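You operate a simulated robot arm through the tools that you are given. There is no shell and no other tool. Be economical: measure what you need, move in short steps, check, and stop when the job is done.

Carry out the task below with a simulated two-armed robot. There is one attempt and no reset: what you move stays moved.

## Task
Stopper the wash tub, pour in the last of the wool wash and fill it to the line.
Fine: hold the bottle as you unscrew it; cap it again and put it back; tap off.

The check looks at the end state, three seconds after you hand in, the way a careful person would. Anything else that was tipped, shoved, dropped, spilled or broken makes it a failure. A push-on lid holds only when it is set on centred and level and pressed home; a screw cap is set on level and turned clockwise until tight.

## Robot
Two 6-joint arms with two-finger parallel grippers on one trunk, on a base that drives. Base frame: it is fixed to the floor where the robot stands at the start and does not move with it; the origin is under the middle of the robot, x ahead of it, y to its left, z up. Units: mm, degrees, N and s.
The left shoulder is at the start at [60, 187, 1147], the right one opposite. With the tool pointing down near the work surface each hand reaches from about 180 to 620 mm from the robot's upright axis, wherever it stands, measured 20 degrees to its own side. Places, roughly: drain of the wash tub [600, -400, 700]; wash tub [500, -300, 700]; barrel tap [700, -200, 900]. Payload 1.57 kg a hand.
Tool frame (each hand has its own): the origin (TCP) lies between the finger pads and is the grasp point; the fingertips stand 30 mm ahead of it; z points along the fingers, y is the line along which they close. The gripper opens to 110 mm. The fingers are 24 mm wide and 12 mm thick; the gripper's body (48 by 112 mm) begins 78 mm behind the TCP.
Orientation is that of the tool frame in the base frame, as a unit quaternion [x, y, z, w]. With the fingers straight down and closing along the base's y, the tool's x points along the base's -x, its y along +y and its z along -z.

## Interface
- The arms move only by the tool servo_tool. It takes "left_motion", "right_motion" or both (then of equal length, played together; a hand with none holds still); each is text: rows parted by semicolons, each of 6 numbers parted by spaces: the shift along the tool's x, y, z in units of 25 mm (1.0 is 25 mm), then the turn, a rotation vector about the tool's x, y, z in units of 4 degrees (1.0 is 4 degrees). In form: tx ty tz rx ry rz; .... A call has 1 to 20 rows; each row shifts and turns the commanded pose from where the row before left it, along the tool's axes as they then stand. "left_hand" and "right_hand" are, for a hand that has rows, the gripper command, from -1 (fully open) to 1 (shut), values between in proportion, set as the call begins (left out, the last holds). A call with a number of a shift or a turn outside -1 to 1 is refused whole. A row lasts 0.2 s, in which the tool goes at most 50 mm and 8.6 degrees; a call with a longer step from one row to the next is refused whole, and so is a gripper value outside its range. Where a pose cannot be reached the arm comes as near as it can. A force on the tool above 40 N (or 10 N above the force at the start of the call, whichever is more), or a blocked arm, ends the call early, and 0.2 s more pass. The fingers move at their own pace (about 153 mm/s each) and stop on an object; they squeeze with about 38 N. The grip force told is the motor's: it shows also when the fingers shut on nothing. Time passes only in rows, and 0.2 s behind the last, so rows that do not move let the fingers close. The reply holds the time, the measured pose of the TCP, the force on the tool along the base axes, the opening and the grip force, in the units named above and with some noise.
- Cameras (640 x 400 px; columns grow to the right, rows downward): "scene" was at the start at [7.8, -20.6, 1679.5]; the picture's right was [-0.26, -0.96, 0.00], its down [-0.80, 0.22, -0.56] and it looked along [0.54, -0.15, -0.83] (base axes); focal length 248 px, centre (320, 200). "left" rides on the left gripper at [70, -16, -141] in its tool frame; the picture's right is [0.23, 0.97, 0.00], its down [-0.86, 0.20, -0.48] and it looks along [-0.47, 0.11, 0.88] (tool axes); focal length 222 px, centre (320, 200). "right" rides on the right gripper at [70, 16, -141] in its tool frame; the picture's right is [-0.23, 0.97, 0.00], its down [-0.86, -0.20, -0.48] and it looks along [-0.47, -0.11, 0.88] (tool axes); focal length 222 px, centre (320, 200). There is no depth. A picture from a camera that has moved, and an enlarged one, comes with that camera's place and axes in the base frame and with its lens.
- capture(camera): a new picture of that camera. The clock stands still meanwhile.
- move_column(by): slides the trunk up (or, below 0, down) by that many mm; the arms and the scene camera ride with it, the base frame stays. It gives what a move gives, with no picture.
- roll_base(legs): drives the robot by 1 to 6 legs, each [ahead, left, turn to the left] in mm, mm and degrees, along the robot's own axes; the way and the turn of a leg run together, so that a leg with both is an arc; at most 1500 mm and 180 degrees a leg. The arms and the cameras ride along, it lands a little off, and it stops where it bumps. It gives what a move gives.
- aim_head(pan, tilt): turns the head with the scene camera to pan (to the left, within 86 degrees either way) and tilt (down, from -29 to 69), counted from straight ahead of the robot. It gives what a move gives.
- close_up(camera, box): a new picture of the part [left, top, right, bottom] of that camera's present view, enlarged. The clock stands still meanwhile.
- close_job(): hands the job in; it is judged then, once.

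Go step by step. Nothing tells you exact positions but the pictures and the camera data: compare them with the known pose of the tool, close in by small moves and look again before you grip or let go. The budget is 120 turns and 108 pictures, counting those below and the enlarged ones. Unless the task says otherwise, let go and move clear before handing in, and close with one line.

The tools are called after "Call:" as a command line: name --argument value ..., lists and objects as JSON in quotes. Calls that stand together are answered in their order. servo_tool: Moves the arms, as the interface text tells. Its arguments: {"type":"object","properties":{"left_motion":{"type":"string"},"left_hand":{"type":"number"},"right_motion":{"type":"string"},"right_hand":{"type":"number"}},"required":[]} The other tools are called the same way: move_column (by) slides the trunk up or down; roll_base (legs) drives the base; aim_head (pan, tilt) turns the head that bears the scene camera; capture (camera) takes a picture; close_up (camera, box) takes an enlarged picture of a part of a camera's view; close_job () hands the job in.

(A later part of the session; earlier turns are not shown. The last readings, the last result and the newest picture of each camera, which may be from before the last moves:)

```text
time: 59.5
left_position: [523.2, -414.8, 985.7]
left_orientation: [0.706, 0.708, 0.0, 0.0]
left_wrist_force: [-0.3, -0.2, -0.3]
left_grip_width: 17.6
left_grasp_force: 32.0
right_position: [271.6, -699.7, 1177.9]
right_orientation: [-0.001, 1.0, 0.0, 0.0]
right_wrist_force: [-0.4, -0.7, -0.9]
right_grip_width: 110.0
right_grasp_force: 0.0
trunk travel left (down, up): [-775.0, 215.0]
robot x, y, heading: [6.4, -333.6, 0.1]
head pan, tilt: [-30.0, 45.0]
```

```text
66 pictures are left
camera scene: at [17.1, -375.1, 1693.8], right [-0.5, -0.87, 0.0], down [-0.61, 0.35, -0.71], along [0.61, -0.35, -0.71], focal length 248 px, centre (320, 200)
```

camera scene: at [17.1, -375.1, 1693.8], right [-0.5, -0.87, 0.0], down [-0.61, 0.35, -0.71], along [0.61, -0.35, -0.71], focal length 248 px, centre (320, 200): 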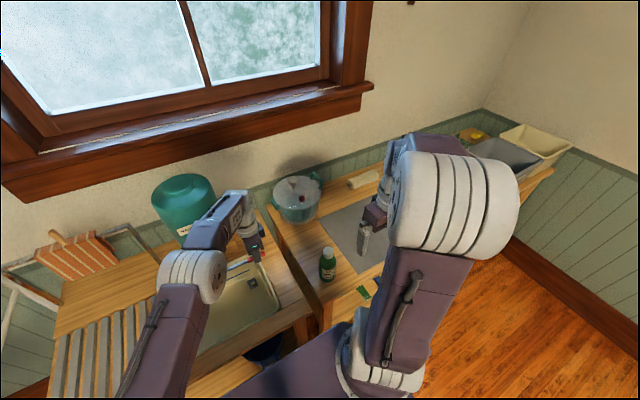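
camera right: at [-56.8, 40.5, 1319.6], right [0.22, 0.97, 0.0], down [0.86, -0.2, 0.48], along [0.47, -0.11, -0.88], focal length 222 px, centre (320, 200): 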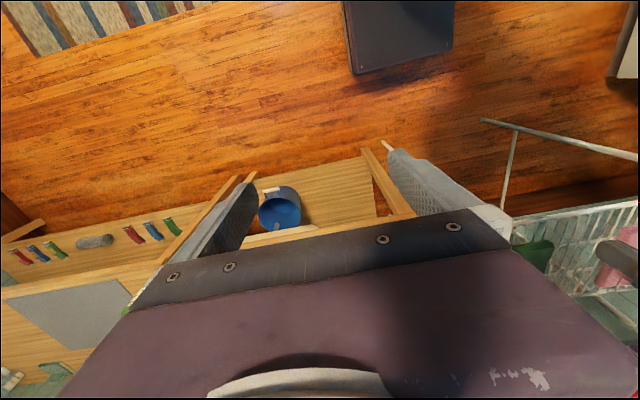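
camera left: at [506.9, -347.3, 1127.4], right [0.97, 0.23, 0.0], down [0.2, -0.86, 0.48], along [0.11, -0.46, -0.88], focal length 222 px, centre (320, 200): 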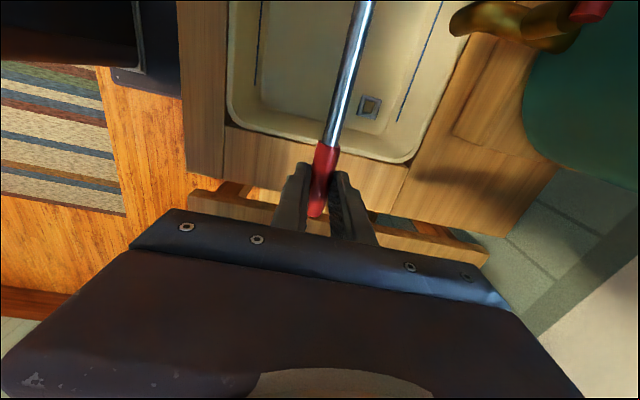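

The lid's red piece is just a spinner button. I'll bring the rod upright, yawing back then tilting the tool forward, and inspect its black end.

Call:
servo_tool --left_motion "0 0 0 0 0 -1;0 0 0 0 0 -1;0 0 0 0 0 -1;0 0 0 0 0 -1;0 0 0 0 0 -1;0 0 0 0 0 -1;0 0 0 0 0 -1;0 0 0 0 0 -1;0 0 0 0 0 -1;0 0 0 0 0 -1;0 0 0 0 0 -1;0 0 0 0 0 -1;0 0 0 0 0 -1;0 0 0 0 0 -1;0 0 0 0 0 -1;0 0 0 0 0 -1;0 0 0 0 0 -1;0 0 0 0 0 -1;0 0 0 0 0 -1;0 0 0 0 0 -1"

Call:
servo_tool --left_motion "0 0 0 0 0 -1;0 0 0 0 0 -1;0 0 0 0 0 -0.5;0 0 0 0 -1 0;0 0 0 0 -1 0;0 0 0 0 -1 0;0 0 0 0 -1 0;0 0 0 0 -1 0;0 0 0 0 -1 0;0 0 0 0 -1 0;0 0 0 0 -1 0;0 0 0 0 -1 0;0 0 0 0 -1 0"

Call:
capture --camera "scene"

```text
time: 63.7
left_position: [521.5, -414.7, 986.1]
left_orientation: [0.086, 0.996, 0.0, 0.0]
left_wrist_force: [0.2, -0.1, -0.7]
left_grip_width: 17.2
left_grasp_force: 31.8
right_position: [272.5, -699.9, 1177.1]
right_orientation: [0.0, 1.0, 0.0, 0.001]
right_wrist_force: [0.6, 0.0, -0.1]
right_grip_width: 109.8
right_grasp_force: 0.1
trunk travel left (down, up): [-775.0, 215.0]
robot x, y, heading: [10.1, -333.0, 0.3]
head pan, tilt: [-30.0, 45.0]
```

```text
time: 66.5
left_position: [520.3, -414.7, 985.6]
left_orientation: [0.0, 0.94, 0.001, 0.341]
left_wrist_force: [-0.5, -0.6, -0.5]
left_grip_width: 17.1
left_grasp_force: 33.1
right_position: [270.6, -699.4, 1178.2]
right_orientation: [-0.001, 1.0, 0.001, 0.001]
right_wrist_force: [-0.5, -0.1, 0.9]
right_grip_width: 110.1
right_grasp_force: 0.1
trunk travel left (down, up): [-775.0, 215.0]
robot x, y, heading: [11.2, -333.0, 0.4]
head pan, tilt: [-30.0, 45.0]
```

```text
65 pictures are left
camera scene: at [16.9, -375.6, 1693.8], right [-0.5, -0.87, 0.0], down [-0.61, 0.35, -0.71], along [0.61, -0.35, -0.71], focal length 248 px, centre (320, 200)
```

scene: 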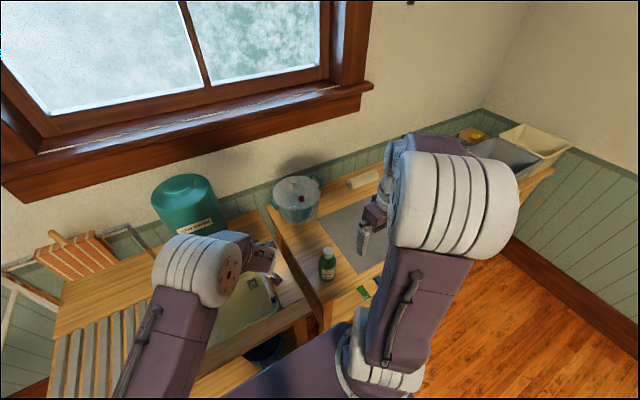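

Call:
servo_tool --left_motion "0 0 0 0 -1 0;0 0 0 0 -1 0;0 0 0 0 -1 0;0 0 0 0 -1 0;0 0 0 0 -1 0;0 0 0 0 -1 0;0 0 0 0 -1 0;0 0 0 0 -1 0;0 0 0 0 -1 0;0 0 0 0 -1 0;0 0 0 0 -1 0;0 0 0 0 -1 0;0 0 0 0 -0.5 0"

Call:
close_up --camera "scene" --box '[170, 210, 340, 320]'

```text
time: 69.3
left_position: [531.4, -430.9, 986.2]
left_orientation: [0.001, 0.707, 0.001, 0.707]
left_wrist_force: [0.1, 0.2, -1.0]
left_grip_width: 17.3
left_grasp_force: 32.3
left hand out of reach, approached as far as the arm can: row 9, 10, 12
right_position: [271.2, -700.1, 1178.0]
right_orientation: [-0.001, 1.0, 0.0, 0.0]
right_wrist_force: [0.4, 0.0, 0.6]
right_grip_width: 109.9
right_grasp_force: 0.0
trunk travel left (down, up): [-775.0, 215.0]
robot x, y, heading: [7.8, -330.1, -0.1]
head pan, tilt: [-30.0, 45.0]
```

```text
3.64 times, centred on (255, 265) of scene
camera zoom: at [17.2, -375.4, 1693.8], right [-0.5, -0.87, 0.0], down [-0.61, 0.35, -0.71], along [0.61, -0.35, -0.71], focal length 903 px, centre (556, -36)
```

zoom: 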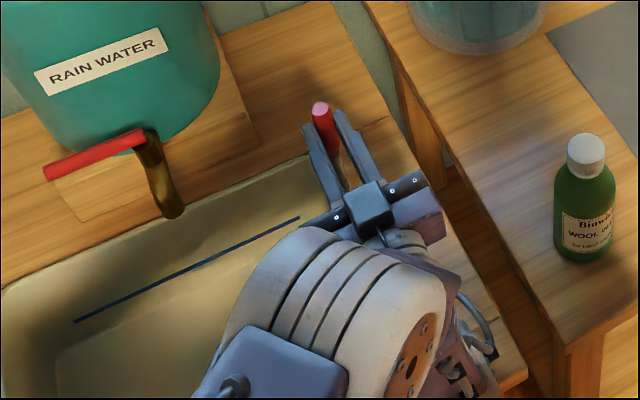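

Call:
capture --camera "right"

```text
63 pictures are left
camera right: at [202.3, -682.4, 1319.6], right [0.23, 0.97, 0.0], down [0.86, -0.2, 0.48], along [0.47, -0.11, -0.88], focal length 222 px, centre (320, 200)
```

right: 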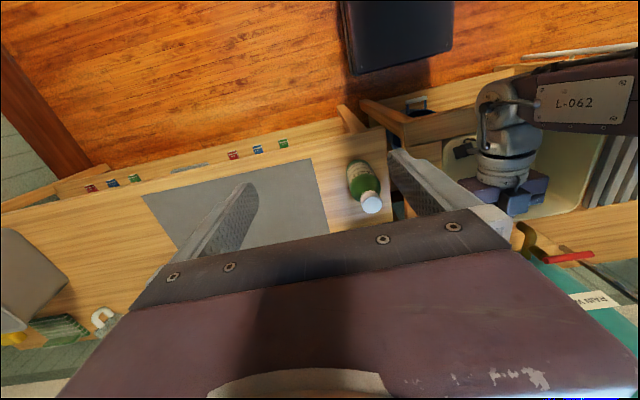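

Call:
servo_tool --right_motion "-1 -1 0 0 0 0;-1 -1 0 0 0 0;-1 -1 0 0 0 0;-1 -1 0 0 0 0"

Call:
close_up --camera "right" --box '[340, 40, 640, 230]'

```text
time: 70.3
left_position: [531.6, -432.1, 985.7]
left_orientation: [0.0, 0.708, 0.003, 0.707]
left_wrist_force: [0.8, 0.1, -0.6]
left_grip_width: 17.3
left_grasp_force: 32.0
right_position: [373.3, -800.6, 1175.8]
right_orientation: [-0.001, 1.0, 0.0, -0.001]
right_wrist_force: [-0.3, -0.5, 0.0]
right_grip_width: 109.9
right_grasp_force: 0.1
trunk travel left (down, up): [-775.0, 215.0]
robot x, y, heading: [6.7, -331.9, 0.1]
head pan, tilt: [-30.0, 45.0]
```

```text
2.11 times, centred on (490, 135) of right
camera zoom: at [304.0, -783.2, 1318.6], right [0.23, 0.97, 0.0], down [0.86, -0.2, 0.48], along [0.46, -0.11, -0.88], focal length 468 px, centre (-38, 337)
```

zoom: 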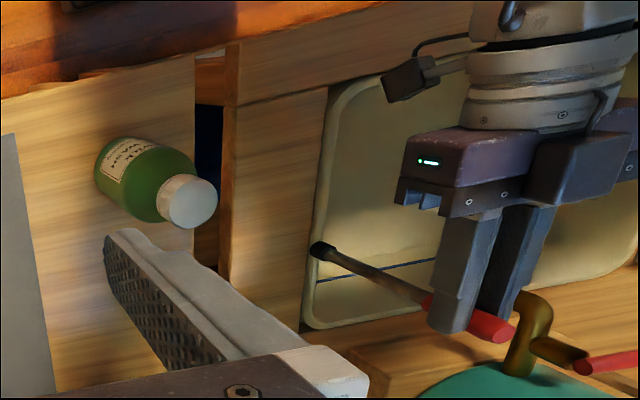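

Call:
close_up --camera "right" --box '[470, 140, 540, 184]'

Call:
aim_head --pan -45 --tilt 35

Call:
close_up --camera "scene" --box '[160, 80, 480, 280]'

```text
9.09 times, centred on (505, 162) of right
camera zoom: at [304.0, -783.2, 1318.6], right [0.23, 0.97, 0.0], down [0.86, -0.2, 0.48], along [0.46, -0.11, -0.88], focal length 2019 px, centre (-1362, 546)
```

zoom: 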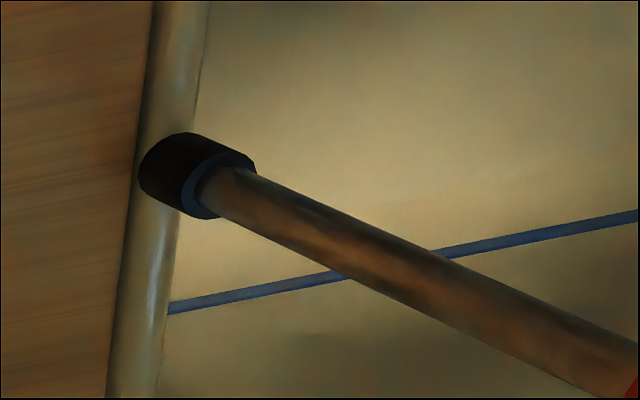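

```text
time: 71.1
left_position: [531.0, -431.0, 987.2]
left_orientation: [-0.001, 0.707, 0.003, 0.707]
left_wrist_force: [0.3, -0.8, -0.2]
left_grip_width: 17.4
left_grasp_force: 32.3
right_position: [371.2, -798.4, 1177.6]
right_orientation: [-0.001, 1.0, 0.0, 0.0]
right_wrist_force: [0.1, 0.9, -0.4]
right_grip_width: 110.0
right_grasp_force: 0.0
trunk travel left (down, up): [-775.0, 215.0]
robot x, y, heading: [6.5, -329.2, 0.2]
head pan, tilt: [-45.0, 35.0]
```

```text
2.00 times, centred on (320, 180) of scene
camera zoom: at [8.7, -396.7, 1708.6], right [-0.71, -0.71, 0.0], down [-0.41, 0.41, -0.82], along [0.58, -0.58, -0.57], focal length 497 px, centre (320, 240)
```

zoom: 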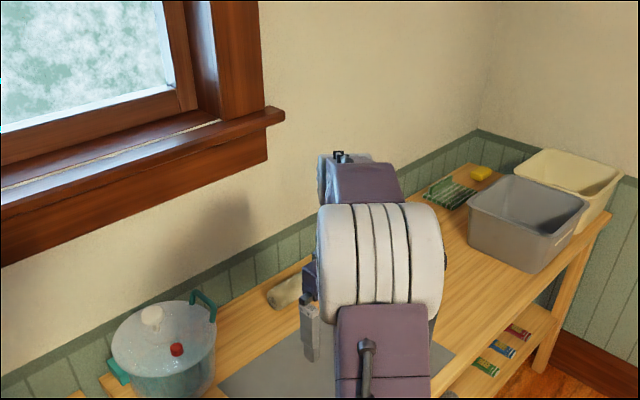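

The black end is a round rubber ferrule, consistent with a standing plug for the collar of about 25 mm. I estimate the drain at about (607, -371), so I'm moving the rod above it.

Call:
servo_tool --left_motion "0 0.4 0.4 0 0 0;0 0.4 0.4 0 0 0;0 0.4 0.4 0 0 0;0 0.4 0.4 0 0 0;0 0.4 0.4 0 0 0"

Call:
aim_head --pan -10 --tilt 50

Call:
close_up --camera "right" --box '[400, 60, 640, 210]'

Call:
close_up --camera "scene" --box '[230, 160, 390, 290]'

```text
time: 72.3
left_position: [586.8, -387.8, 985.7]
left_orientation: [-0.001, 0.707, 0.002, 0.707]
left_wrist_force: [0.0, -0.4, -1.5]
left_grip_width: 17.5
left_grasp_force: 32.1
left hand out of reach, approached as far as the arm can: row 1, 3, 5
right_position: [371.1, -797.9, 1177.3]
right_orientation: [0.0, 1.0, 0.001, 0.0]
right_wrist_force: [-0.8, 0.5, 0.0]
right_grip_width: 110.1
right_grasp_force: 0.3
trunk travel left (down, up): [-775.0, 215.0]
robot x, y, heading: [9.7, -333.8, 0.2]
head pan, tilt: [-45.0, 35.0]
```

```text
time: 73.3
left_position: [586.1, -386.4, 985.5]
left_orientation: [0.001, 0.707, 0.002, 0.707]
left_wrist_force: [-0.3, -0.1, -0.8]
left_grip_width: 17.5
left_grasp_force: 32.2
right_position: [371.3, -798.1, 1177.1]
right_orientation: [0.0, 1.0, 0.0, 0.001]
right_wrist_force: [0.2, 0.5, 0.0]
right_grip_width: 110.1
right_grasp_force: 0.2
trunk travel left (down, up): [-775.0, 215.0]
robot x, y, heading: [7.5, -331.5, 0.2]
head pan, tilt: [-10.0, 50.0]
```

```text
2.67 times, centred on (520, 135) of right
camera zoom: at [302.1, -781.3, 1319.6], right [0.23, 0.97, 0.0], down [0.86, -0.2, 0.48], along [0.47, -0.11, -0.88], focal length 592 px, centre (-213, 373)
```

zoom: 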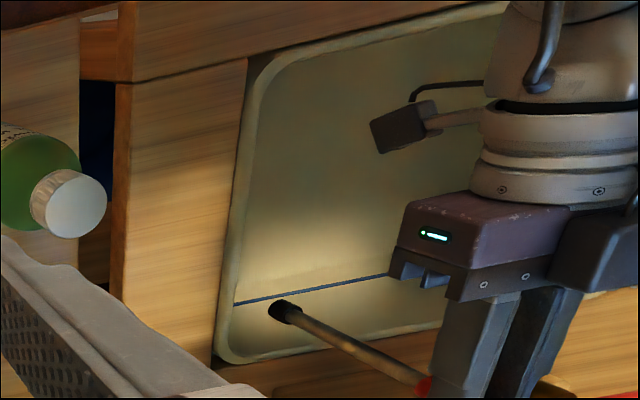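

```text
3.08 times, centred on (310, 225) of scene
camera zoom: at [22.6, -348.2, 1686.9], right [-0.17, -0.98, 0.0], down [-0.75, 0.13, -0.64], along [0.63, -0.11, -0.77], focal length 764 px, centre (351, 123)
```

zoom: 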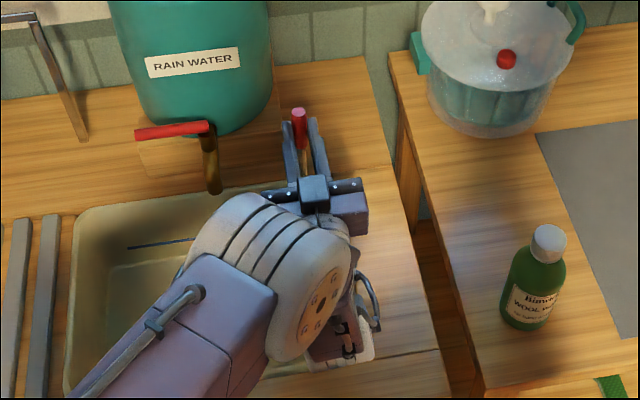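

The arm is near its limit pointing straight ahead, so I'll yaw the hand about 36° to the right, which is more natural for the left arm. The rod stays vertical.

Call:
servo_tool --left_motion "-0.6 0 0 1 0 0;0 0 0 1 0 0;0 0 0 1 0 0;0 0 0 1 0 0;0 0 0 1 0 0;0 0 0 1 0 0;0 0 0 1 0 0;0 0 0 1 0 0;0 0 0 1 0 0;0 0 0 0 0 0"

Call:
close_up --camera "right" --box '[400, 60, 640, 210]'

```text
time: 75.5
left_position: [639.0, -460.9, 998.3]
left_orientation: [0.129, 0.695, -0.111, 0.698]
left_wrist_force: [0.1, -0.5, -0.5]
left_grip_width: 17.4
left_grasp_force: 32.8
left hand out of reach, approached as far as the arm can: row 1, 2, 3, 4, 5, 6, 7, 8, 9
right_position: [370.3, -798.9, 1177.9]
right_orientation: [-0.001, 1.0, -0.001, 0.0]
right_wrist_force: [0.6, -0.2, 0.1]
right_grip_width: 110.0
right_grasp_force: 0.1
trunk travel left (down, up): [-775.0, 215.0]
robot x, y, heading: [6.6, -333.2, 0.0]
head pan, tilt: [-10.0, 50.0]
```

```text
2.67 times, centred on (520, 135) of right
camera zoom: at [302.1, -781.3, 1319.7], right [0.23, 0.97, 0.0], down [0.86, -0.2, 0.48], along [0.47, -0.11, -0.88], focal length 592 px, centre (-213, 373)
```

zoom: 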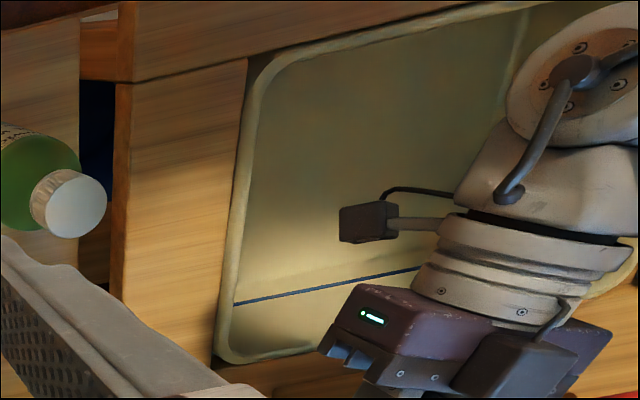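

The arm is folded too tightly, so I'm backing the base off to give it room.

Call:
roll_base --legs '[[-150, 0, 0]]'

Call:
servo_tool --left_motion "0 0 0 0 0 0;0 0 0 0 0 0;0 0 0.5 0 0 0"

```text
time: 76.9
left_position: [491.2, -460.9, 997.1]
left_orientation: [0.127, 0.696, -0.113, 0.698]
left_wrist_force: [-0.5, -0.4, -1.9]
left_grip_width: 17.1
left_grasp_force: 32.0
right_position: [224.6, -799.3, 1175.8]
right_orientation: [-0.001, 1.0, 0.0, -0.001]
right_wrist_force: [-0.6, -0.5, -0.4]
right_grip_width: 109.9
right_grasp_force: 0.0
trunk travel left (down, up): [-775.0, 215.0]
robot x, y, heading: [-141.3, -331.7, -0.0]
head pan, tilt: [-10.0, 50.0]
```

```text
time: 77.7
left_position: [500.1, -464.8, 998.4]
left_orientation: [0.126, 0.696, -0.111, 0.698]
left_wrist_force: [-0.3, -0.3, -0.6]
left_grip_width: 17.3
left_grasp_force: 32.3
right_position: [222.3, -798.4, 1177.8]
right_orientation: [-0.001, 1.0, 0.0, 0.0]
right_wrist_force: [-0.1, -0.3, -0.1]
right_grip_width: 110.0
right_grasp_force: 0.0
trunk travel left (down, up): [-775.0, 215.0]
robot x, y, heading: [-142.6, -333.8, 0.1]
head pan, tilt: [-10.0, 50.0]
```

Call:
servo_tool --left_motion "0 1 0.38 0 0 0;0 1 0.38 0 0 0;0 1 0.38 0 0 0;0 1 0.38 0 0 0;0 0.95 0.38 0 0 0;0 0 0 0 0 0"

Call:
capture --camera "right"

Call:
capture --camera "scene"

```text
time: 79.1
left_position: [533.1, -459.1, 996.4]
left_orientation: [0.121, 0.697, -0.105, 0.699]
left_wrist_force: [0.4, -0.6, -0.7]
left_grip_width: 17.3
left_grasp_force: 31.9
left hand out of reach, approached as far as the arm can: row 1, 2, 3, 4, 5
right_position: [223.8, -798.8, 1177.0]
right_orientation: [-0.001, 1.0, 0.0, 0.0]
right_wrist_force: [0.4, -0.1, 0.2]
right_grip_width: 110.1
right_grasp_force: 0.0
trunk travel left (down, up): [-775.0, 215.0]
robot x, y, heading: [-139.3, -333.6, 0.2]
head pan, tilt: [-10.0, 50.0]
```

```text
56 pictures are left
camera right: at [153.2, -781.5, 1319.6], right [0.23, 0.97, 0.0], down [0.86, -0.2, 0.48], along [0.47, -0.11, -0.88], focal length 222 px, centre (320, 200)
```

right: 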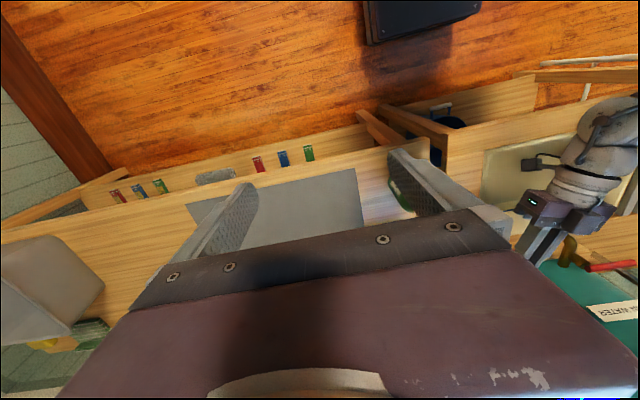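

```text
55 pictures are left
camera scene: at [-126.3, -348.3, 1686.9], right [-0.17, -0.98, 0.0], down [-0.75, 0.13, -0.64], along [0.63, -0.11, -0.77], focal length 248 px, centre (320, 200)
```

scene: 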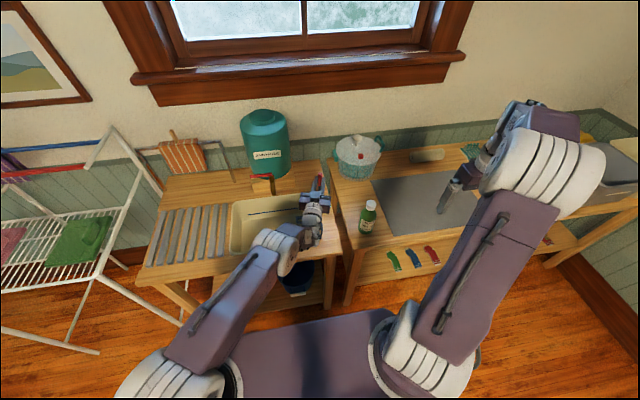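

The wrist seems near alignment with the forearm. Raising the trunk will make the forearm come down more steeply.

Call:
move_column --by 200

Call:
servo_tool --left_motion "1 0 0 -1 0 0;1 0 0 -1 0 0;1 0 0 -1 0 0;1 0 0 -1 0 0;1 0 0 -0.6 0 0;1 0 0 0 0 0;1 0 0 0 0 0;1 0 0 0 0 0"

Call:
servo_tool --left_motion "0 1 0 0 0 0;0 1 0 0 0 0;0 1 0 0 0 0"

Call:
capture --camera "scene"

```text
time: 81.2
left_position: [533.7, -459.0, 1196.0]
left_orientation: [0.12, 0.697, -0.103, 0.699]
left_wrist_force: [-0.1, 0.3, -0.2]
left_grip_width: 17.2
left_grasp_force: 32.4
right_position: [223.9, -798.5, 1377.6]
right_orientation: [0.0, 1.0, 0.0, 0.0]
right_wrist_force: [-0.1, 0.2, -0.1]
right_grip_width: 109.9
right_grasp_force: 0.0
trunk travel left (down, up): [-975.0, 15.0]
robot x, y, heading: [-145.3, -333.5, 0.3]
head pan, tilt: [-10.0, 50.0]
```

```text
time: 83.0
left_position: [452.7, -418.1, 1082.5]
left_orientation: [0.007, 0.705, 0.01, 0.709]
left_wrist_force: [-1.8, -0.6, -2.6]
left_grip_width: 17.3
left_grasp_force: 32.4
left hand out of reach, approached as far as the arm can: row 2, 3, 4, 5, 6, 7, 8
right_position: [222.2, -797.8, 1377.3]
right_orientation: [0.0, 1.0, 0.0, 0.0]
right_wrist_force: [-0.7, -0.1, 1.0]
right_grip_width: 109.9
right_grasp_force: 0.1
trunk travel left (down, up): [-975.0, 15.0]
robot x, y, heading: [-140.0, -333.0, 0.1]
head pan, tilt: [-10.0, 50.0]
```

```text
time: 83.8
left_position: [473.9, -357.4, 1064.1]
left_orientation: [0.008, 0.704, 0.008, 0.71]
left_wrist_force: [0.1, 0.0, -1.1]
left_grip_width: 17.1
left_grasp_force: 32.6
left hand out of reach, approached as far as the arm can: row 1, 2, 3
right_position: [223.4, -798.5, 1376.7]
right_orientation: [-0.001, 1.0, 0.0, -0.001]
right_wrist_force: [0.0, 0.4, -0.3]
right_grip_width: 110.1
right_grasp_force: 0.1
trunk travel left (down, up): [-975.0, 15.0]
robot x, y, heading: [-140.1, -333.0, -0.1]
head pan, tilt: [-10.0, 50.0]
```

```text
54 pictures are left
camera scene: at [-125.0, -347.9, 1886.9], right [-0.17, -0.98, 0.0], down [-0.76, 0.13, -0.64], along [0.63, -0.11, -0.77], focal length 248 px, centre (320, 200)
```

scene: 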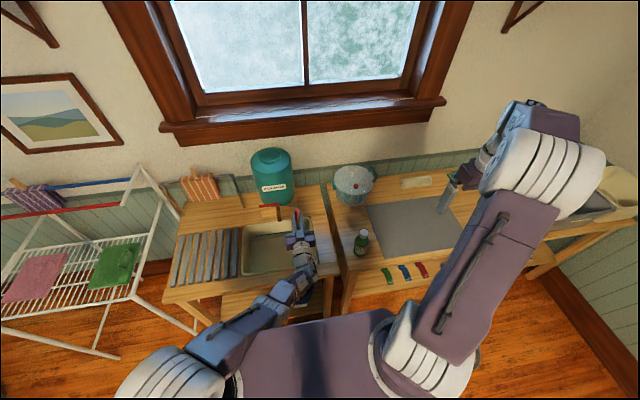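

Lowering did the opposite: the wrist flex is the limit, so the shoulder should be near hand height. I'm lowering the trunk in stages.

Call:
move_column --by -100

Call:
servo_tool --left_motion "-1 0 0 0 0 0;-1 0 0 0 0 0;-1 0 0 0 0 0;-1 0 0 0 0 0;-1 0 0 0 0 0;-1 0 0 0 0 0;-1 0 0 0 0 0;-1 0 0 0 0 0"

Call:
move_column --by -200

```text
time: 85.2
left_position: [472.3, -357.9, 963.9]
left_orientation: [0.007, 0.704, 0.009, 0.71]
left_wrist_force: [0.1, 0.1, -0.9]
left_grip_width: 17.2
left_grasp_force: 31.7
right_position: [223.6, -798.0, 1278.5]
right_orientation: [0.0, 1.0, 0.0, 0.001]
right_wrist_force: [-1.0, 0.4, 0.2]
right_grip_width: 110.0
right_grasp_force: 0.1
trunk travel left (down, up): [-875.0, 115.0]
robot x, y, heading: [-139.5, -331.0, 0.3]
head pan, tilt: [-10.0, 50.0]
```

```text
time: 87.0
left_position: [548.7, -416.0, 1091.6]
left_orientation: [0.007, 0.704, 0.009, 0.71]
left_wrist_force: [-0.5, 0.1, -0.6]
left_grip_width: 17.1
left_grasp_force: 32.7
left hand out of reach, approached as far as the arm can: row 1, 2, 3, 4, 5, 6, 7, 8
right_position: [222.6, -798.8, 1277.5]
right_orientation: [-0.001, 1.0, 0.0, 0.001]
right_wrist_force: [-0.2, 0.1, -0.2]
right_grip_width: 110.2
right_grasp_force: 0.1
trunk travel left (down, up): [-875.0, 115.0]
robot x, y, heading: [-144.2, -333.5, 0.2]
head pan, tilt: [-10.0, 50.0]
```

```text
time: 89.1
left_position: [549.0, -417.8, 904.9]
left_orientation: [0.002, 0.696, 0.008, 0.718]
left_wrist_force: [-8.1, 5.3, 16.7]
left_grip_width: 17.2
left_grasp_force: 31.7
right_position: [220.7, -797.1, 1079.1]
right_orientation: [-0.001, 1.0, 0.0, 0.002]
right_wrist_force: [0.3, 0.5, -0.4]
right_grip_width: 109.9
right_grasp_force: 0.1
trunk travel left (down, up): [-676.0, 314.0]
robot x, y, heading: [-141.7, -332.4, 0.1]
head pan, tilt: [-10.0, 50.0]
stopped: the force on the tool passed its limit (the readings are from after the stop); the commanded pose is now the measured one
```

Call:
capture --camera "right"

Call:
close_up --camera "scene" --box '[200, 160, 360, 290]'

```text
53 pictures are left
camera right: at [151.0, -780.4, 1221.2], right [0.23, 0.97, 0.0], down [0.85, -0.2, 0.48], along [0.47, -0.11, -0.88], focal length 222 px, centre (320, 200)
```

right: 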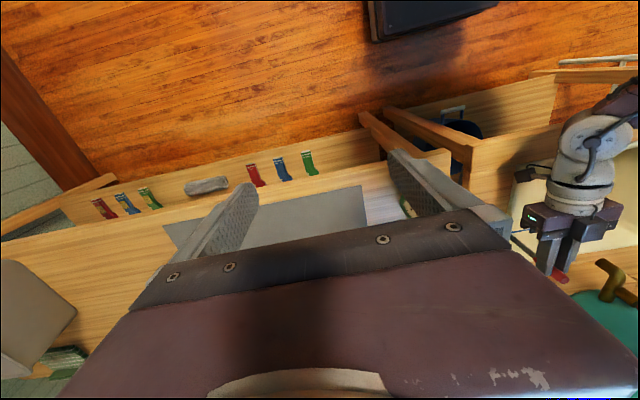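

```text
3.08 times, centred on (280, 225) of scene
camera zoom: at [-129.7, -347.1, 1587.5], right [-0.17, -0.99, 0.0], down [-0.75, 0.13, -0.64], along [0.63, -0.11, -0.76], focal length 764 px, centre (443, 123)
```

zoom: 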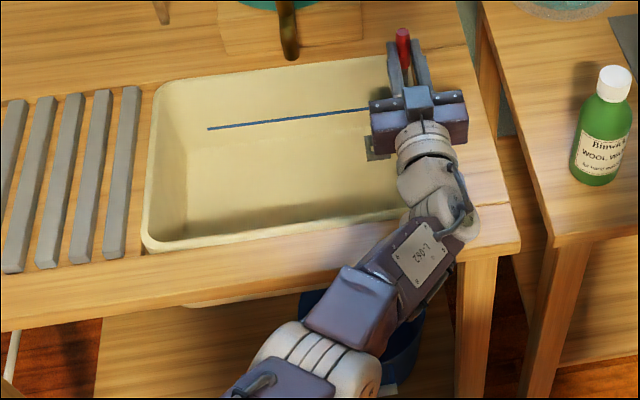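

The rod touched the tub's right wall. I'm raising slightly and moving left (+y).

Call:
servo_tool --left_motion "-1 0 0 0 0 0;-1 0.5 0 0 0 0;0 0.5 0 0 0 0;0 0.5 0 0 0 0;0 0.4 0 0 0 0;0 0 0 0 0 0"

Call:
capture --camera "scene"

```text
time: 90.5
left_position: [585.8, -395.4, 932.7]
left_orientation: [0.004, 0.698, 0.008, 0.716]
left_wrist_force: [0.3, -0.3, 0.0]
left_grip_width: 17.3
left_grasp_force: 32.4
left hand out of reach, approached as far as the arm can: row 1, 2, 3, 4, 5
right_position: [223.4, -798.6, 1079.0]
right_orientation: [-0.001, 1.0, -0.001, 0.0]
right_wrist_force: [-0.2, 0.7, -0.8]
right_grip_width: 110.0
right_grasp_force: 0.1
trunk travel left (down, up): [-676.0, 314.0]
robot x, y, heading: [-143.4, -333.3, 0.2]
head pan, tilt: [-10.0, 50.0]
```

```text
51 pictures are left
camera scene: at [-125.9, -348.3, 1587.5], right [-0.17, -0.98, 0.0], down [-0.75, 0.13, -0.64], along [0.63, -0.11, -0.77], focal length 248 px, centre (320, 200)
```

scene: 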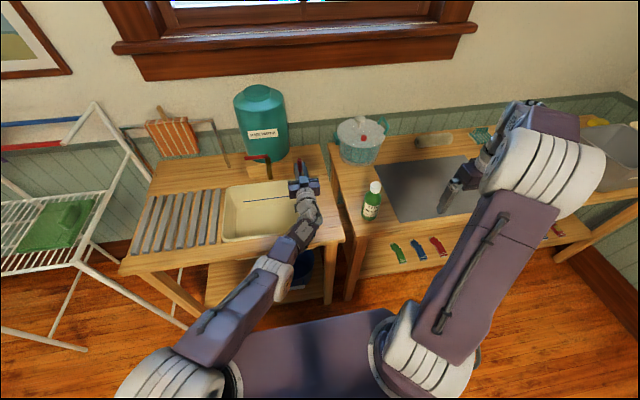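

The arm needs the target further to its right. I'll shift the base back and left, keeping clear of the spout, then servo right and forward.

Call:
roll_base --legs '[[-70, 110, 0]]'

Call:
servo_tool --left_motion "0 -1 0.2 0 0 0;0 -1 0.4 0 0 0;0 -0.8 0.6 0 0 0;0 -0.4 0.6 0 0 0;0 0 0.6 0 0 0;0 0 0 0 0 0"

Call:
close_up --camera "scene" --box '[220, 140, 420, 270]'

```text
time: 91.8
left_position: [513.6, -287.8, 931.8]
left_orientation: [0.003, 0.699, 0.008, 0.716]
left_wrist_force: [-0.6, 0.2, -0.6]
left_grip_width: 17.2
left_grasp_force: 32.4
right_position: [152.1, -692.5, 1077.6]
right_orientation: [-0.001, 1.0, 0.0, 0.0]
right_wrist_force: [-0.6, 0.2, 1.0]
right_grip_width: 110.1
right_grasp_force: 0.0
trunk travel left (down, up): [-676.0, 314.0]
robot x, y, heading: [-214.4, -223.0, -0.1]
head pan, tilt: [-10.0, 50.0]
```

```text
time: 93.2
left_position: [502.7, -317.4, 944.7]
left_orientation: [0.003, 0.698, 0.008, 0.716]
left_wrist_force: [-0.5, 0.6, -0.9]
left_grip_width: 17.4
left_grasp_force: 31.9
left hand out of reach, approached as far as the arm can: row 1, 2, 3, 4, 5
right_position: [152.2, -691.6, 1078.3]
right_orientation: [0.0, 1.0, 0.0, 0.0]
right_wrist_force: [0.5, 0.6, 0.0]
right_grip_width: 110.0
right_grasp_force: 0.1
trunk travel left (down, up): [-676.0, 314.0]
robot x, y, heading: [-213.7, -226.0, 0.0]
head pan, tilt: [-10.0, 50.0]
```

```text
3.08 times, centred on (320, 205) of scene
camera zoom: at [-196.9, -241.2, 1587.5], right [-0.17, -0.99, 0.0], down [-0.75, 0.13, -0.64], along [0.63, -0.11, -0.77], focal length 764 px, centre (320, 185)
```

zoom: 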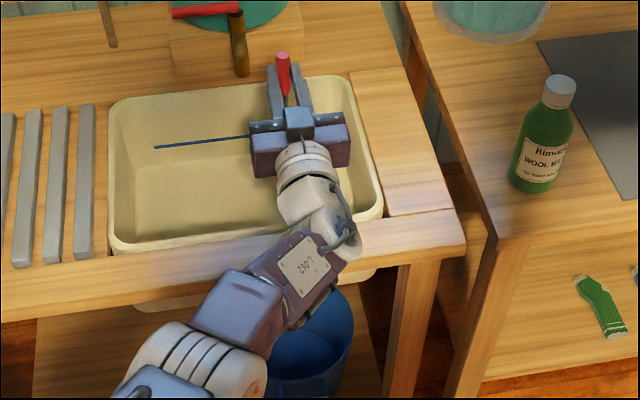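

The arm is fully stretched, locked at the elbow singularity. I'll raise the trunk, bend the arm inward and left, then reposition the base properly.

Call:
move_column --by 100

Call:
servo_tool --left_motion "0 0 -1 0 1 0;0 0 -1 0 1 0;0 0.3 -1 0 1 0;0 0.5 -1 0 1 0;0 1 -1 0 1 0;0 1 0 0 0 0;0 1 0 0 0 0;0 1 0 0 0 0;0 1 0 0 0 0;0 0 0 0 0 0"

```text
time: 94.5
left_position: [503.5, -317.8, 1044.4]
left_orientation: [0.004, 0.698, 0.008, 0.716]
left_wrist_force: [0.0, 0.0, -0.8]
left_grip_width: 17.3
left_grasp_force: 32.0
right_position: [152.9, -690.5, 1179.3]
right_orientation: [-0.002, 1.0, 0.001, 0.0]
right_wrist_force: [-0.5, 0.1, 1.0]
right_grip_width: 109.9
right_grasp_force: 0.0
trunk travel left (down, up): [-776.0, 214.0]
robot x, y, heading: [-209.2, -226.3, 0.1]
head pan, tilt: [-10.0, 50.0]
```

```text
time: 96.7
left_position: [384.3, -181.2, 1065.4]
left_orientation: [0.004, 0.812, 0.012, 0.583]
left_wrist_force: [-1.4, 0.8, -1.0]
left_grip_width: 17.4
left_grasp_force: 32.8
left hand out of reach, approached as far as the arm can: row 9
right_position: [152.0, -692.1, 1178.4]
right_orientation: [-0.001, 1.0, 0.0, 0.001]
right_wrist_force: [0.2, -0.7, 0.6]
right_grip_width: 109.9
right_grasp_force: 0.2
trunk travel left (down, up): [-776.0, 214.0]
robot x, y, heading: [-209.0, -224.7, 0.1]
head pan, tilt: [-10.0, 50.0]
```

Call:
servo_tool --left_motion "0 0.3 0.9 0 -1 0;0 0.3 0.9 0 -1 0;0 0.3 0.9 0 -1 0;0 0.3 0.9 0 -1 0;0 0.3 0.9 0 -1 0;0 0 0 0 -0.3 0;0 0 0 0 0 0"

```text
time: 98.3
left_position: [497.7, -145.3, 1047.4]
left_orientation: [0.003, 0.69, 0.008, 0.724]
left_wrist_force: [0.0, -0.5, -1.3]
left_grip_width: 17.1
left_grasp_force: 32.1
left hand out of reach, approached as far as the arm can: row 1
right_position: [152.9, -690.4, 1178.3]
right_orientation: [-0.001, 1.0, -0.001, 0.001]
right_wrist_force: [0.0, 0.3, 0.4]
right_grip_width: 110.1
right_grasp_force: 0.1
trunk travel left (down, up): [-776.0, 214.0]
robot x, y, heading: [-211.8, -226.1, 0.0]
head pan, tilt: [-10.0, 50.0]
```

The arm is now comfortable in this pose. I'll level the rod, drive right and then partway forward, and look.

Call:
servo_tool --left_motion "0 0 0 0 0.7 0"

Call:
roll_base --legs '[[0, -226, 0], [85, 0, 0]]'

Call:
move_column --by -100

Call:
capture --camera "right"

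Call:
close_up --camera "scene" --box '[220, 140, 380, 270]'

```text
time: 98.7
left_position: [498.3, -145.6, 1047.9]
left_orientation: [0.003, 0.708, 0.008, 0.706]
left_wrist_force: [-0.1, 0.6, -0.1]
left_grip_width: 17.3
left_grasp_force: 32.6
right_position: [152.4, -691.5, 1178.9]
right_orientation: [-0.001, 1.0, -0.001, 0.0]
right_wrist_force: [-0.2, 0.8, 1.1]
right_grip_width: 110.2
right_grasp_force: 0.1
trunk travel left (down, up): [-776.0, 214.0]
robot x, y, heading: [-210.8, -225.1, -0.3]
head pan, tilt: [-10.0, 50.0]
```

```text
time: 101.1
left_position: [580.7, -374.4, 1049.4]
left_orientation: [0.005, 0.707, 0.006, 0.707]
left_wrist_force: [-0.3, -0.2, -1.3]
left_grip_width: 17.3
left_grasp_force: 32.4
right_position: [234.5, -918.2, 1178.4]
right_orientation: [0.0, 1.0, 0.0, 0.001]
right_wrist_force: [0.0, -0.3, 0.1]
right_grip_width: 110.3
right_grasp_force: 0.1
trunk travel left (down, up): [-776.0, 214.0]
robot x, y, heading: [-127.3, -453.6, 0.1]
head pan, tilt: [-10.0, 50.0]
```

```text
time: 102.4
left_position: [582.9, -373.7, 948.9]
left_orientation: [0.004, 0.708, 0.007, 0.706]
left_wrist_force: [-0.6, 0.9, -1.1]
left_grip_width: 17.3
left_grasp_force: 32.0
right_position: [234.3, -918.6, 1078.1]
right_orientation: [0.0, 1.0, 0.0, 0.0]
right_wrist_force: [-1.0, -0.1, 0.1]
right_grip_width: 109.9
right_grasp_force: 0.0
trunk travel left (down, up): [-676.0, 314.0]
robot x, y, heading: [-129.0, -450.0, 0.1]
head pan, tilt: [-10.0, 50.0]
```

```text
49 pictures are left
camera right: at [166.7, -901.6, 1220.3], right [0.23, 0.97, 0.0], down [0.86, -0.2, 0.48], along [0.47, -0.11, -0.88], focal length 222 px, centre (320, 200)
```

right: 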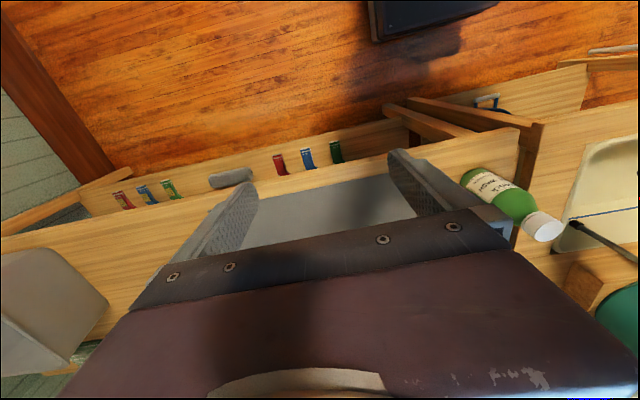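

```text
3.08 times, centred on (300, 205) of scene
camera zoom: at [-112.5, -468.2, 1587.5], right [-0.17, -0.98, 0.0], down [-0.75, 0.13, -0.64], along [0.63, -0.11, -0.77], focal length 764 px, centre (382, 185)
```

zoom: 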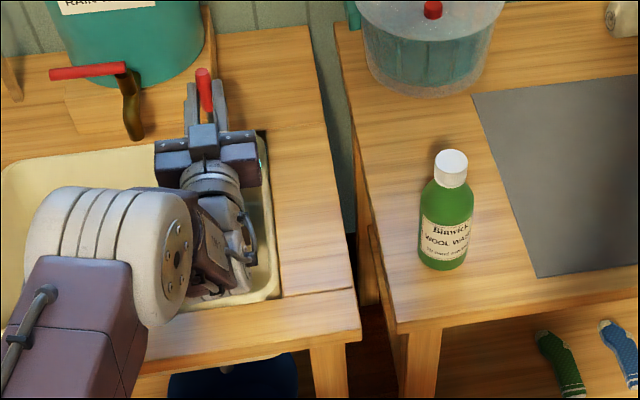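

Rod now stands over the tub near the drain. I'll bring the right hand over, tilted, as a viewing camera.

Call:
servo_tool --right_motion "-0.3 1 -0.3 0 0 0;-0.3 1 -0.3 0 0 0;-0.3 1 0 0 0 0;-0.3 1 0 0 0 0;-0.3 1 0 0 0 0;-0.3 1 0 0 0 0;-0.3 1 0 0 0 0;-0.3 1 0 0 0 0;-0.3 1 0 0 0 0;-0.3 1 0 0 0 0;-0.3 1 0 0 0 0;0 1 0 0 0 0;0 1 0 0 0 0;0 0 0 0 -1 0;0 0 0 0 -1 0;0 0 0 0 -1 0;0 0 0 0 -1 0;0 0 0 0 -1 0;0 0 0 0 -1 0"

Call:
capture --camera "right"

```text
time: 106.4
left_position: [582.7, -373.1, 947.6]
left_orientation: [0.003, 0.708, 0.007, 0.706]
left_wrist_force: [-0.4, 0.6, 0.0]
left_grip_width: 16.9
left_grasp_force: 32.0
right_position: [318.1, -593.1, 1092.6]
right_orientation: [0.0, 0.978, -0.001, 0.208]
right_wrist_force: [-0.5, -0.6, -0.1]
right_grip_width: 110.4
right_grasp_force: 0.1
trunk travel left (down, up): [-676.0, 314.0]
robot x, y, heading: [-127.1, -454.2, 0.3]
head pan, tilt: [-10.0, 50.0]
```

```text
47 pictures are left
camera right: at [197.3, -576.3, 1194.7], right [0.21, 0.97, 0.09], down [0.59, -0.2, 0.79], along [0.78, -0.11, -0.61], focal length 222 px, centre (320, 200)
```

right: 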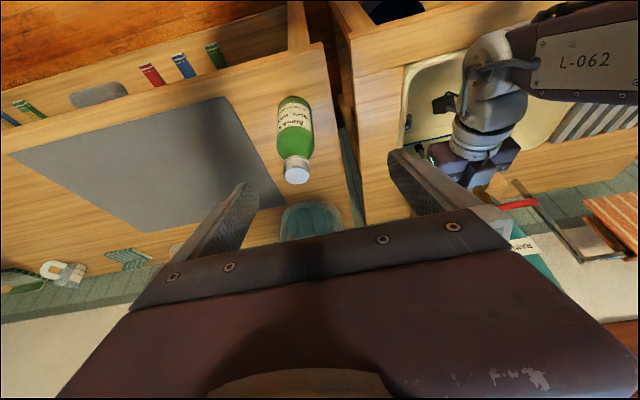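

Call:
servo_tool --right_motion "0 0 0 0 0 0;0 0 0 0 0 0" --right_hand 0.9

Call:
close_up --camera "right" --box '[370, 90, 498, 170]'

```text
time: 107.0
left_position: [582.3, -373.8, 947.6]
left_orientation: [0.004, 0.708, 0.006, 0.706]
left_wrist_force: [0.0, -0.4, -0.9]
left_grip_width: 17.3
left_grasp_force: 32.8
right_position: [319.1, -593.2, 1093.2]
right_orientation: [0.0, 0.978, 0.001, 0.208]
right_wrist_force: [-0.6, -0.3, 0.9]
right_grip_width: 5.6
right_grasp_force: 0.1
trunk travel left (down, up): [-676.0, 314.0]
robot x, y, heading: [-131.0, -453.5, -0.0]
head pan, tilt: [-10.0, 50.0]
```

```text
5.00 times, centred on (434, 130) of right
camera zoom: at [197.8, -576.4, 1194.7], right [0.21, 0.97, 0.09], down [0.59, -0.2, 0.78], along [0.78, -0.11, -0.61], focal length 1111 px, centre (-250, 550)
```

zoom: 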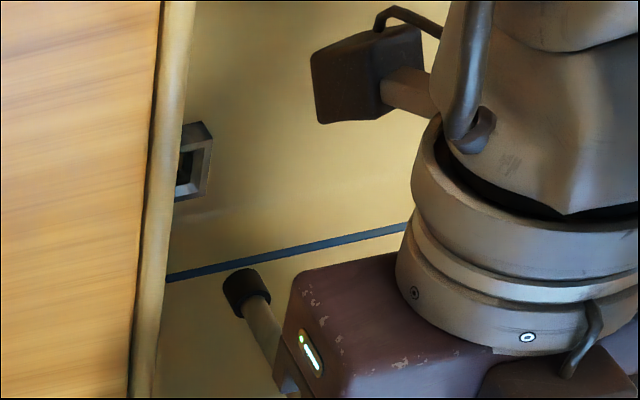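

Drain triangulates to (611, -370) with collar top at z≈666. Coming from the front, the wrist would hit the front rim at the final height, so I'll approach diagonally over the tub: turn the base about 25° right and yaw the hand another 25°.

Call:
move_column --by 100

Call:
roll_base --legs '[[-100, 0, 0], [0, 378, 0], [0, 0, -25]]'

Call:
servo_tool --left_motion "0 -0.45 -0.3 1 0 0;0 -0.45 -0.3 1 0 0;0 -0.45 0 1 0 0;0 -0.45 0 1 0 0;0 -0.45 0 1 0 0;0 -0.45 0 1 0 0;0 0 0 0 0 0"

```text
time: 108.3
left_position: [582.6, -373.4, 1048.1]
left_orientation: [0.003, 0.708, 0.008, 0.706]
left_wrist_force: [0.2, 0.1, -1.4]
left_grip_width: 17.2
left_grasp_force: 32.0
right_position: [318.2, -592.2, 1193.2]
right_orientation: [0.0, 0.978, 0.0, 0.208]
right_wrist_force: [0.3, 0.3, -0.9]
right_grip_width: 5.5
right_grasp_force: 0.1
trunk travel left (down, up): [-776.0, 214.0]
robot x, y, heading: [-129.2, -455.1, 0.4]
head pan, tilt: [-10.0, 50.0]
```

```text
time: 112.8
left_position: [449.1, -303.1, 1048.7]
left_orientation: [0.156, 0.691, -0.145, 0.691]
left_wrist_force: [-0.8, -0.1, -0.8]
left_grip_width: 17.4
left_grasp_force: 32.8
right_position: [116.9, -392.4, 1193.0]
right_orientation: [0.21, 0.955, -0.044, 0.203]
right_wrist_force: [0.7, 0.0, 0.0]
right_grip_width: 5.5
right_grasp_force: 0.1
trunk travel left (down, up): [-776.0, 214.0]
robot x, y, heading: [-229.2, -74.7, -24.8]
head pan, tilt: [-10.0, 50.0]
```

```text
time: 114.4
left_position: [317.1, -460.2, 1048.1]
left_orientation: [0.262, 0.661, -0.256, 0.654]
left_wrist_force: [-0.5, -0.2, 0.0]
left_grip_width: 17.2
left_grasp_force: 31.9
left hand out of reach, approached as far as the arm can: row 1, 2, 3, 4, 5, 6
right_position: [118.5, -391.1, 1193.4]
right_orientation: [0.21, 0.955, -0.044, 0.203]
right_wrist_force: [0.2, -0.5, -0.4]
right_grip_width: 5.5
right_grasp_force: 0.1
trunk travel left (down, up): [-776.0, 214.0]
robot x, y, heading: [-229.2, -74.0, -24.8]
head pan, tilt: [-10.0, 50.0]
```

The wrist can't point right of the arm's plane. Better plan: lay the rod back on the slats and regrip it with the hand leaned 40°, so the wrist stays high when the rod is upright. I'm returning to the vertical tool pose first.

Call:
roll_base --legs '[[0, 0, 25]]'

Call:
servo_tool --left_motion "0 0 0 0 1 0;0 0 0 0 1 0;0 0 0 0 1 0;0 0 0 0 1 0;0 0 0 0 1 0;0 0 0 0 1 0;0 0 0 0 1 0;0 0 0 0 1 0;0 0 0 0 1 0;0 0 0 0 1 0;0 0 0 0 1 0;0 0 0 0 1 0;0 0 0 0 1 0;0 0 0 0 1 0;0 0 0 0 1 0;0 0 0 0 1 0;0 0 0 0 1 0;0 0 0 0 1 0;0 0 0 0 1 0;0 0 0 0 1 0"

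Call:
servo_tool --left_motion "0 0 0 0 1 0;0 0 0 0 1 0;0 0 0 0 0.5 0;0 0 0 0 0 1;0 0 0 0 0 1;0 0 0 0 0 1;0 0 0 0 0 1;0 0 0 0 0 1;0 0 0 0 0 1;0 0 0 0 0 1;0 0 0 0 0 1;0 0 0 0 0 1;0 0 0 0 0 1;0 0 0 0 0 1;0 0 0 0 0 1;0 0 0 0 0 1;0 0 0 0 0 1;0 0 0 0 0 1;0 0 0 0 0 1;0 0 0 0 0 1"

```text
time: 116.0
left_position: [425.8, -197.4, 1048.7]
left_orientation: [0.115, 0.702, -0.11, 0.694]
left_wrist_force: [-0.7, -0.3, -1.2]
left_grip_width: 17.2
left_grasp_force: 32.7
right_position: [216.7, -218.9, 1192.9]
right_orientation: [0.002, 0.978, 0.0, 0.208]
right_wrist_force: [0.5, -0.5, -0.5]
right_grip_width: 5.4
right_grasp_force: 0.1
trunk travel left (down, up): [-776.0, 214.0]
robot x, y, heading: [-232.0, -75.1, 0.0]
head pan, tilt: [-10.0, 50.0]
```

```text
time: 120.2
left_position: [380.6, -160.4, 1048.4]
left_orientation: [0.135, 0.975, -0.002, 0.177]
left_wrist_force: [-0.1, 1.0, -1.3]
left_grip_width: 17.5
left_grasp_force: 32.3
left hand out of reach, approached as far as the arm can: row 10, 11, 13, 17, 18, 19, 20
right_position: [216.4, -218.4, 1193.5]
right_orientation: [0.002, 0.978, -0.001, 0.208]
right_wrist_force: [1.1, 0.2, 0.7]
right_grip_width: 5.5
right_grasp_force: 0.1
trunk travel left (down, up): [-776.0, 214.0]
robot x, y, heading: [-228.4, -78.9, -0.0]
head pan, tilt: [-10.0, 50.0]
```

```text
time: 124.4
left_position: [348.4, -147.2, 1045.5]
left_orientation: [0.664, 0.742, 0.058, 0.068]
left_wrist_force: [1.1, 0.0, -1.0]
left_grip_width: 17.0
left_grasp_force: 32.9
left hand out of reach, approached as far as the arm can: row 1, 2, 3
right_position: [216.8, -218.1, 1194.3]
right_orientation: [0.001, 0.978, 0.0, 0.207]
right_wrist_force: [0.5, -0.3, -0.8]
right_grip_width: 5.4
right_grasp_force: 0.1
trunk travel left (down, up): [-776.0, 214.0]
robot x, y, heading: [-229.4, -77.8, -0.2]
head pan, tilt: [-10.0, 50.0]
```

Call:
roll_base --legs '[[190, 0, 0]]'

Call:
servo_tool --left_motion "0 -0.3 0 0.9 0 0.5;0 -0.3 0 0.9 0 0.5;0 -0.3 0 0.77 0 0.55;1 -0.3 0 0 0 0;1 -0.3 0 0 0 0;1 -0.3 0 0 0 0;1 -0.3 0 0 0 0;1 -0.3 0 0 0 0;0 0 0 0 0 0"

Call:
capture --camera "left"

```text
time: 126.0
left_position: [538.4, -147.4, 1047.2]
left_orientation: [0.663, 0.743, 0.059, 0.068]
left_wrist_force: [0.6, -0.3, -1.0]
left_grip_width: 17.2
left_grasp_force: 32.6
right_position: [406.0, -218.8, 1194.0]
right_orientation: [0.0, 0.978, 0.0, 0.209]
right_wrist_force: [-0.5, -0.2, 0.3]
right_grip_width: 5.3
right_grasp_force: 0.0
trunk travel left (down, up): [-776.0, 214.0]
robot x, y, heading: [-36.3, -79.1, 0.1]
head pan, tilt: [-10.0, 50.0]
```

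```text
time: 128.0
left_position: [464.8, -15.3, 1039.5]
left_orientation: [0.706, 0.708, -0.005, 0.004]
left_wrist_force: [0.6, 0.1, -0.7]
left_grip_width: 17.3
left_grasp_force: 32.0
left hand out of reach, approached as far as the arm can: row 1, 2, 3
right_position: [409.7, -219.5, 1192.1]
right_orientation: [0.001, 0.978, -0.001, 0.208]
right_wrist_force: [0.6, -0.6, -0.3]
right_grip_width: 5.3
right_grasp_force: 0.1
trunk travel left (down, up): [-776.0, 214.0]
robot x, y, heading: [-38.8, -76.6, 0.0]
head pan, tilt: [-10.0, 50.0]
```

```text
45 pictures are left
camera left: at [449.6, 56.7, 1180.1], right [0.97, 0.23, 0.0], down [0.2, -0.85, 0.49], along [0.11, -0.48, -0.87], focal length 222 px, centre (320, 200)
```

left: 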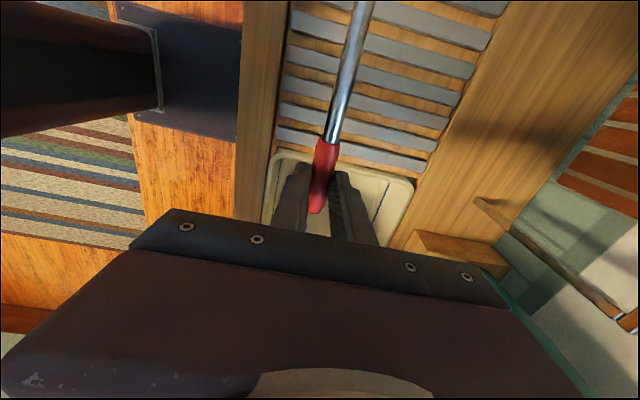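

Call:
servo_tool --left_motion "0.5 0.55 1 0 0 0;0 0 1 0 0 0;0 0 1 0 0 0;0 0 1 0 0 0;0 0 1 0 0 0;0 0 1 0 0 0;0 0 1 0 0 0;0 0 0.5 0 0 0;0 0 0.3 0 0 0;0 0 0.2 0 0 0;0 0 0 0 0 0"

```text
time: 130.4
left_position: [477.5, -4.4, 841.1]
left_orientation: [0.706, 0.708, -0.005, 0.005]
left_wrist_force: [0.4, 1.3, 5.8]
left_grip_width: 17.1
left_grasp_force: 32.0
right_position: [407.4, -218.4, 1193.6]
right_orientation: [0.0, 0.978, 0.0, 0.208]
right_wrist_force: [0.4, 0.7, -0.7]
right_grip_width: 5.5
right_grasp_force: 0.0
trunk travel left (down, up): [-776.0, 214.0]
robot x, y, heading: [-35.0, -75.6, -0.1]
head pan, tilt: [-10.0, 50.0]
```

The rod is resting on the slats. I'm releasing, shifting toward the handle end, leaning the hand 20° and regripping.

Call:
servo_tool --left_motion "0 0 0 0 0 0;0 0 0 0 0 0;0 0 -0.4 0 0 0;-0.68 0.1 0 0 1 0;0 0 0 0 1 0;0 0 0 0 1 0;0 0 0 0 1 0;0 0 0 0 1 0;0 0 0 0 0 0" --left_hand 0.3

Call:
capture --camera "left"

```text
time: 132.4
left_position: [481.0, -22.1, 850.5]
left_orientation: [0.696, 0.698, 0.117, -0.119]
left_wrist_force: [0.1, -0.1, -0.8]
left_grip_width: 38.4
left_grasp_force: 0.0
right_position: [408.8, -218.7, 1192.4]
right_orientation: [0.001, 0.978, 0.0, 0.208]
right_wrist_force: [-0.6, 0.6, 0.1]
right_grip_width: 5.2
right_grasp_force: 0.0
trunk travel left (down, up): [-776.0, 214.0]
robot x, y, heading: [-36.6, -78.6, -0.2]
head pan, tilt: [-10.0, 50.0]
```

```text
44 pictures are left
camera left: at [465.0, -3.4, 1006.9], right [0.97, 0.22, 0.07], down [0.2, -0.96, 0.17], along [0.11, -0.15, -0.98], focal length 222 px, centre (320, 200)
```

left: 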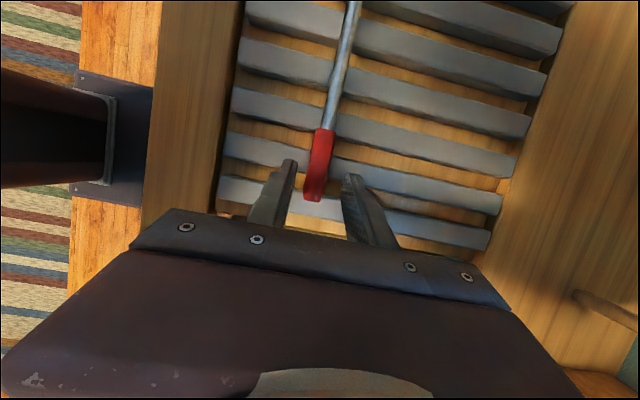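

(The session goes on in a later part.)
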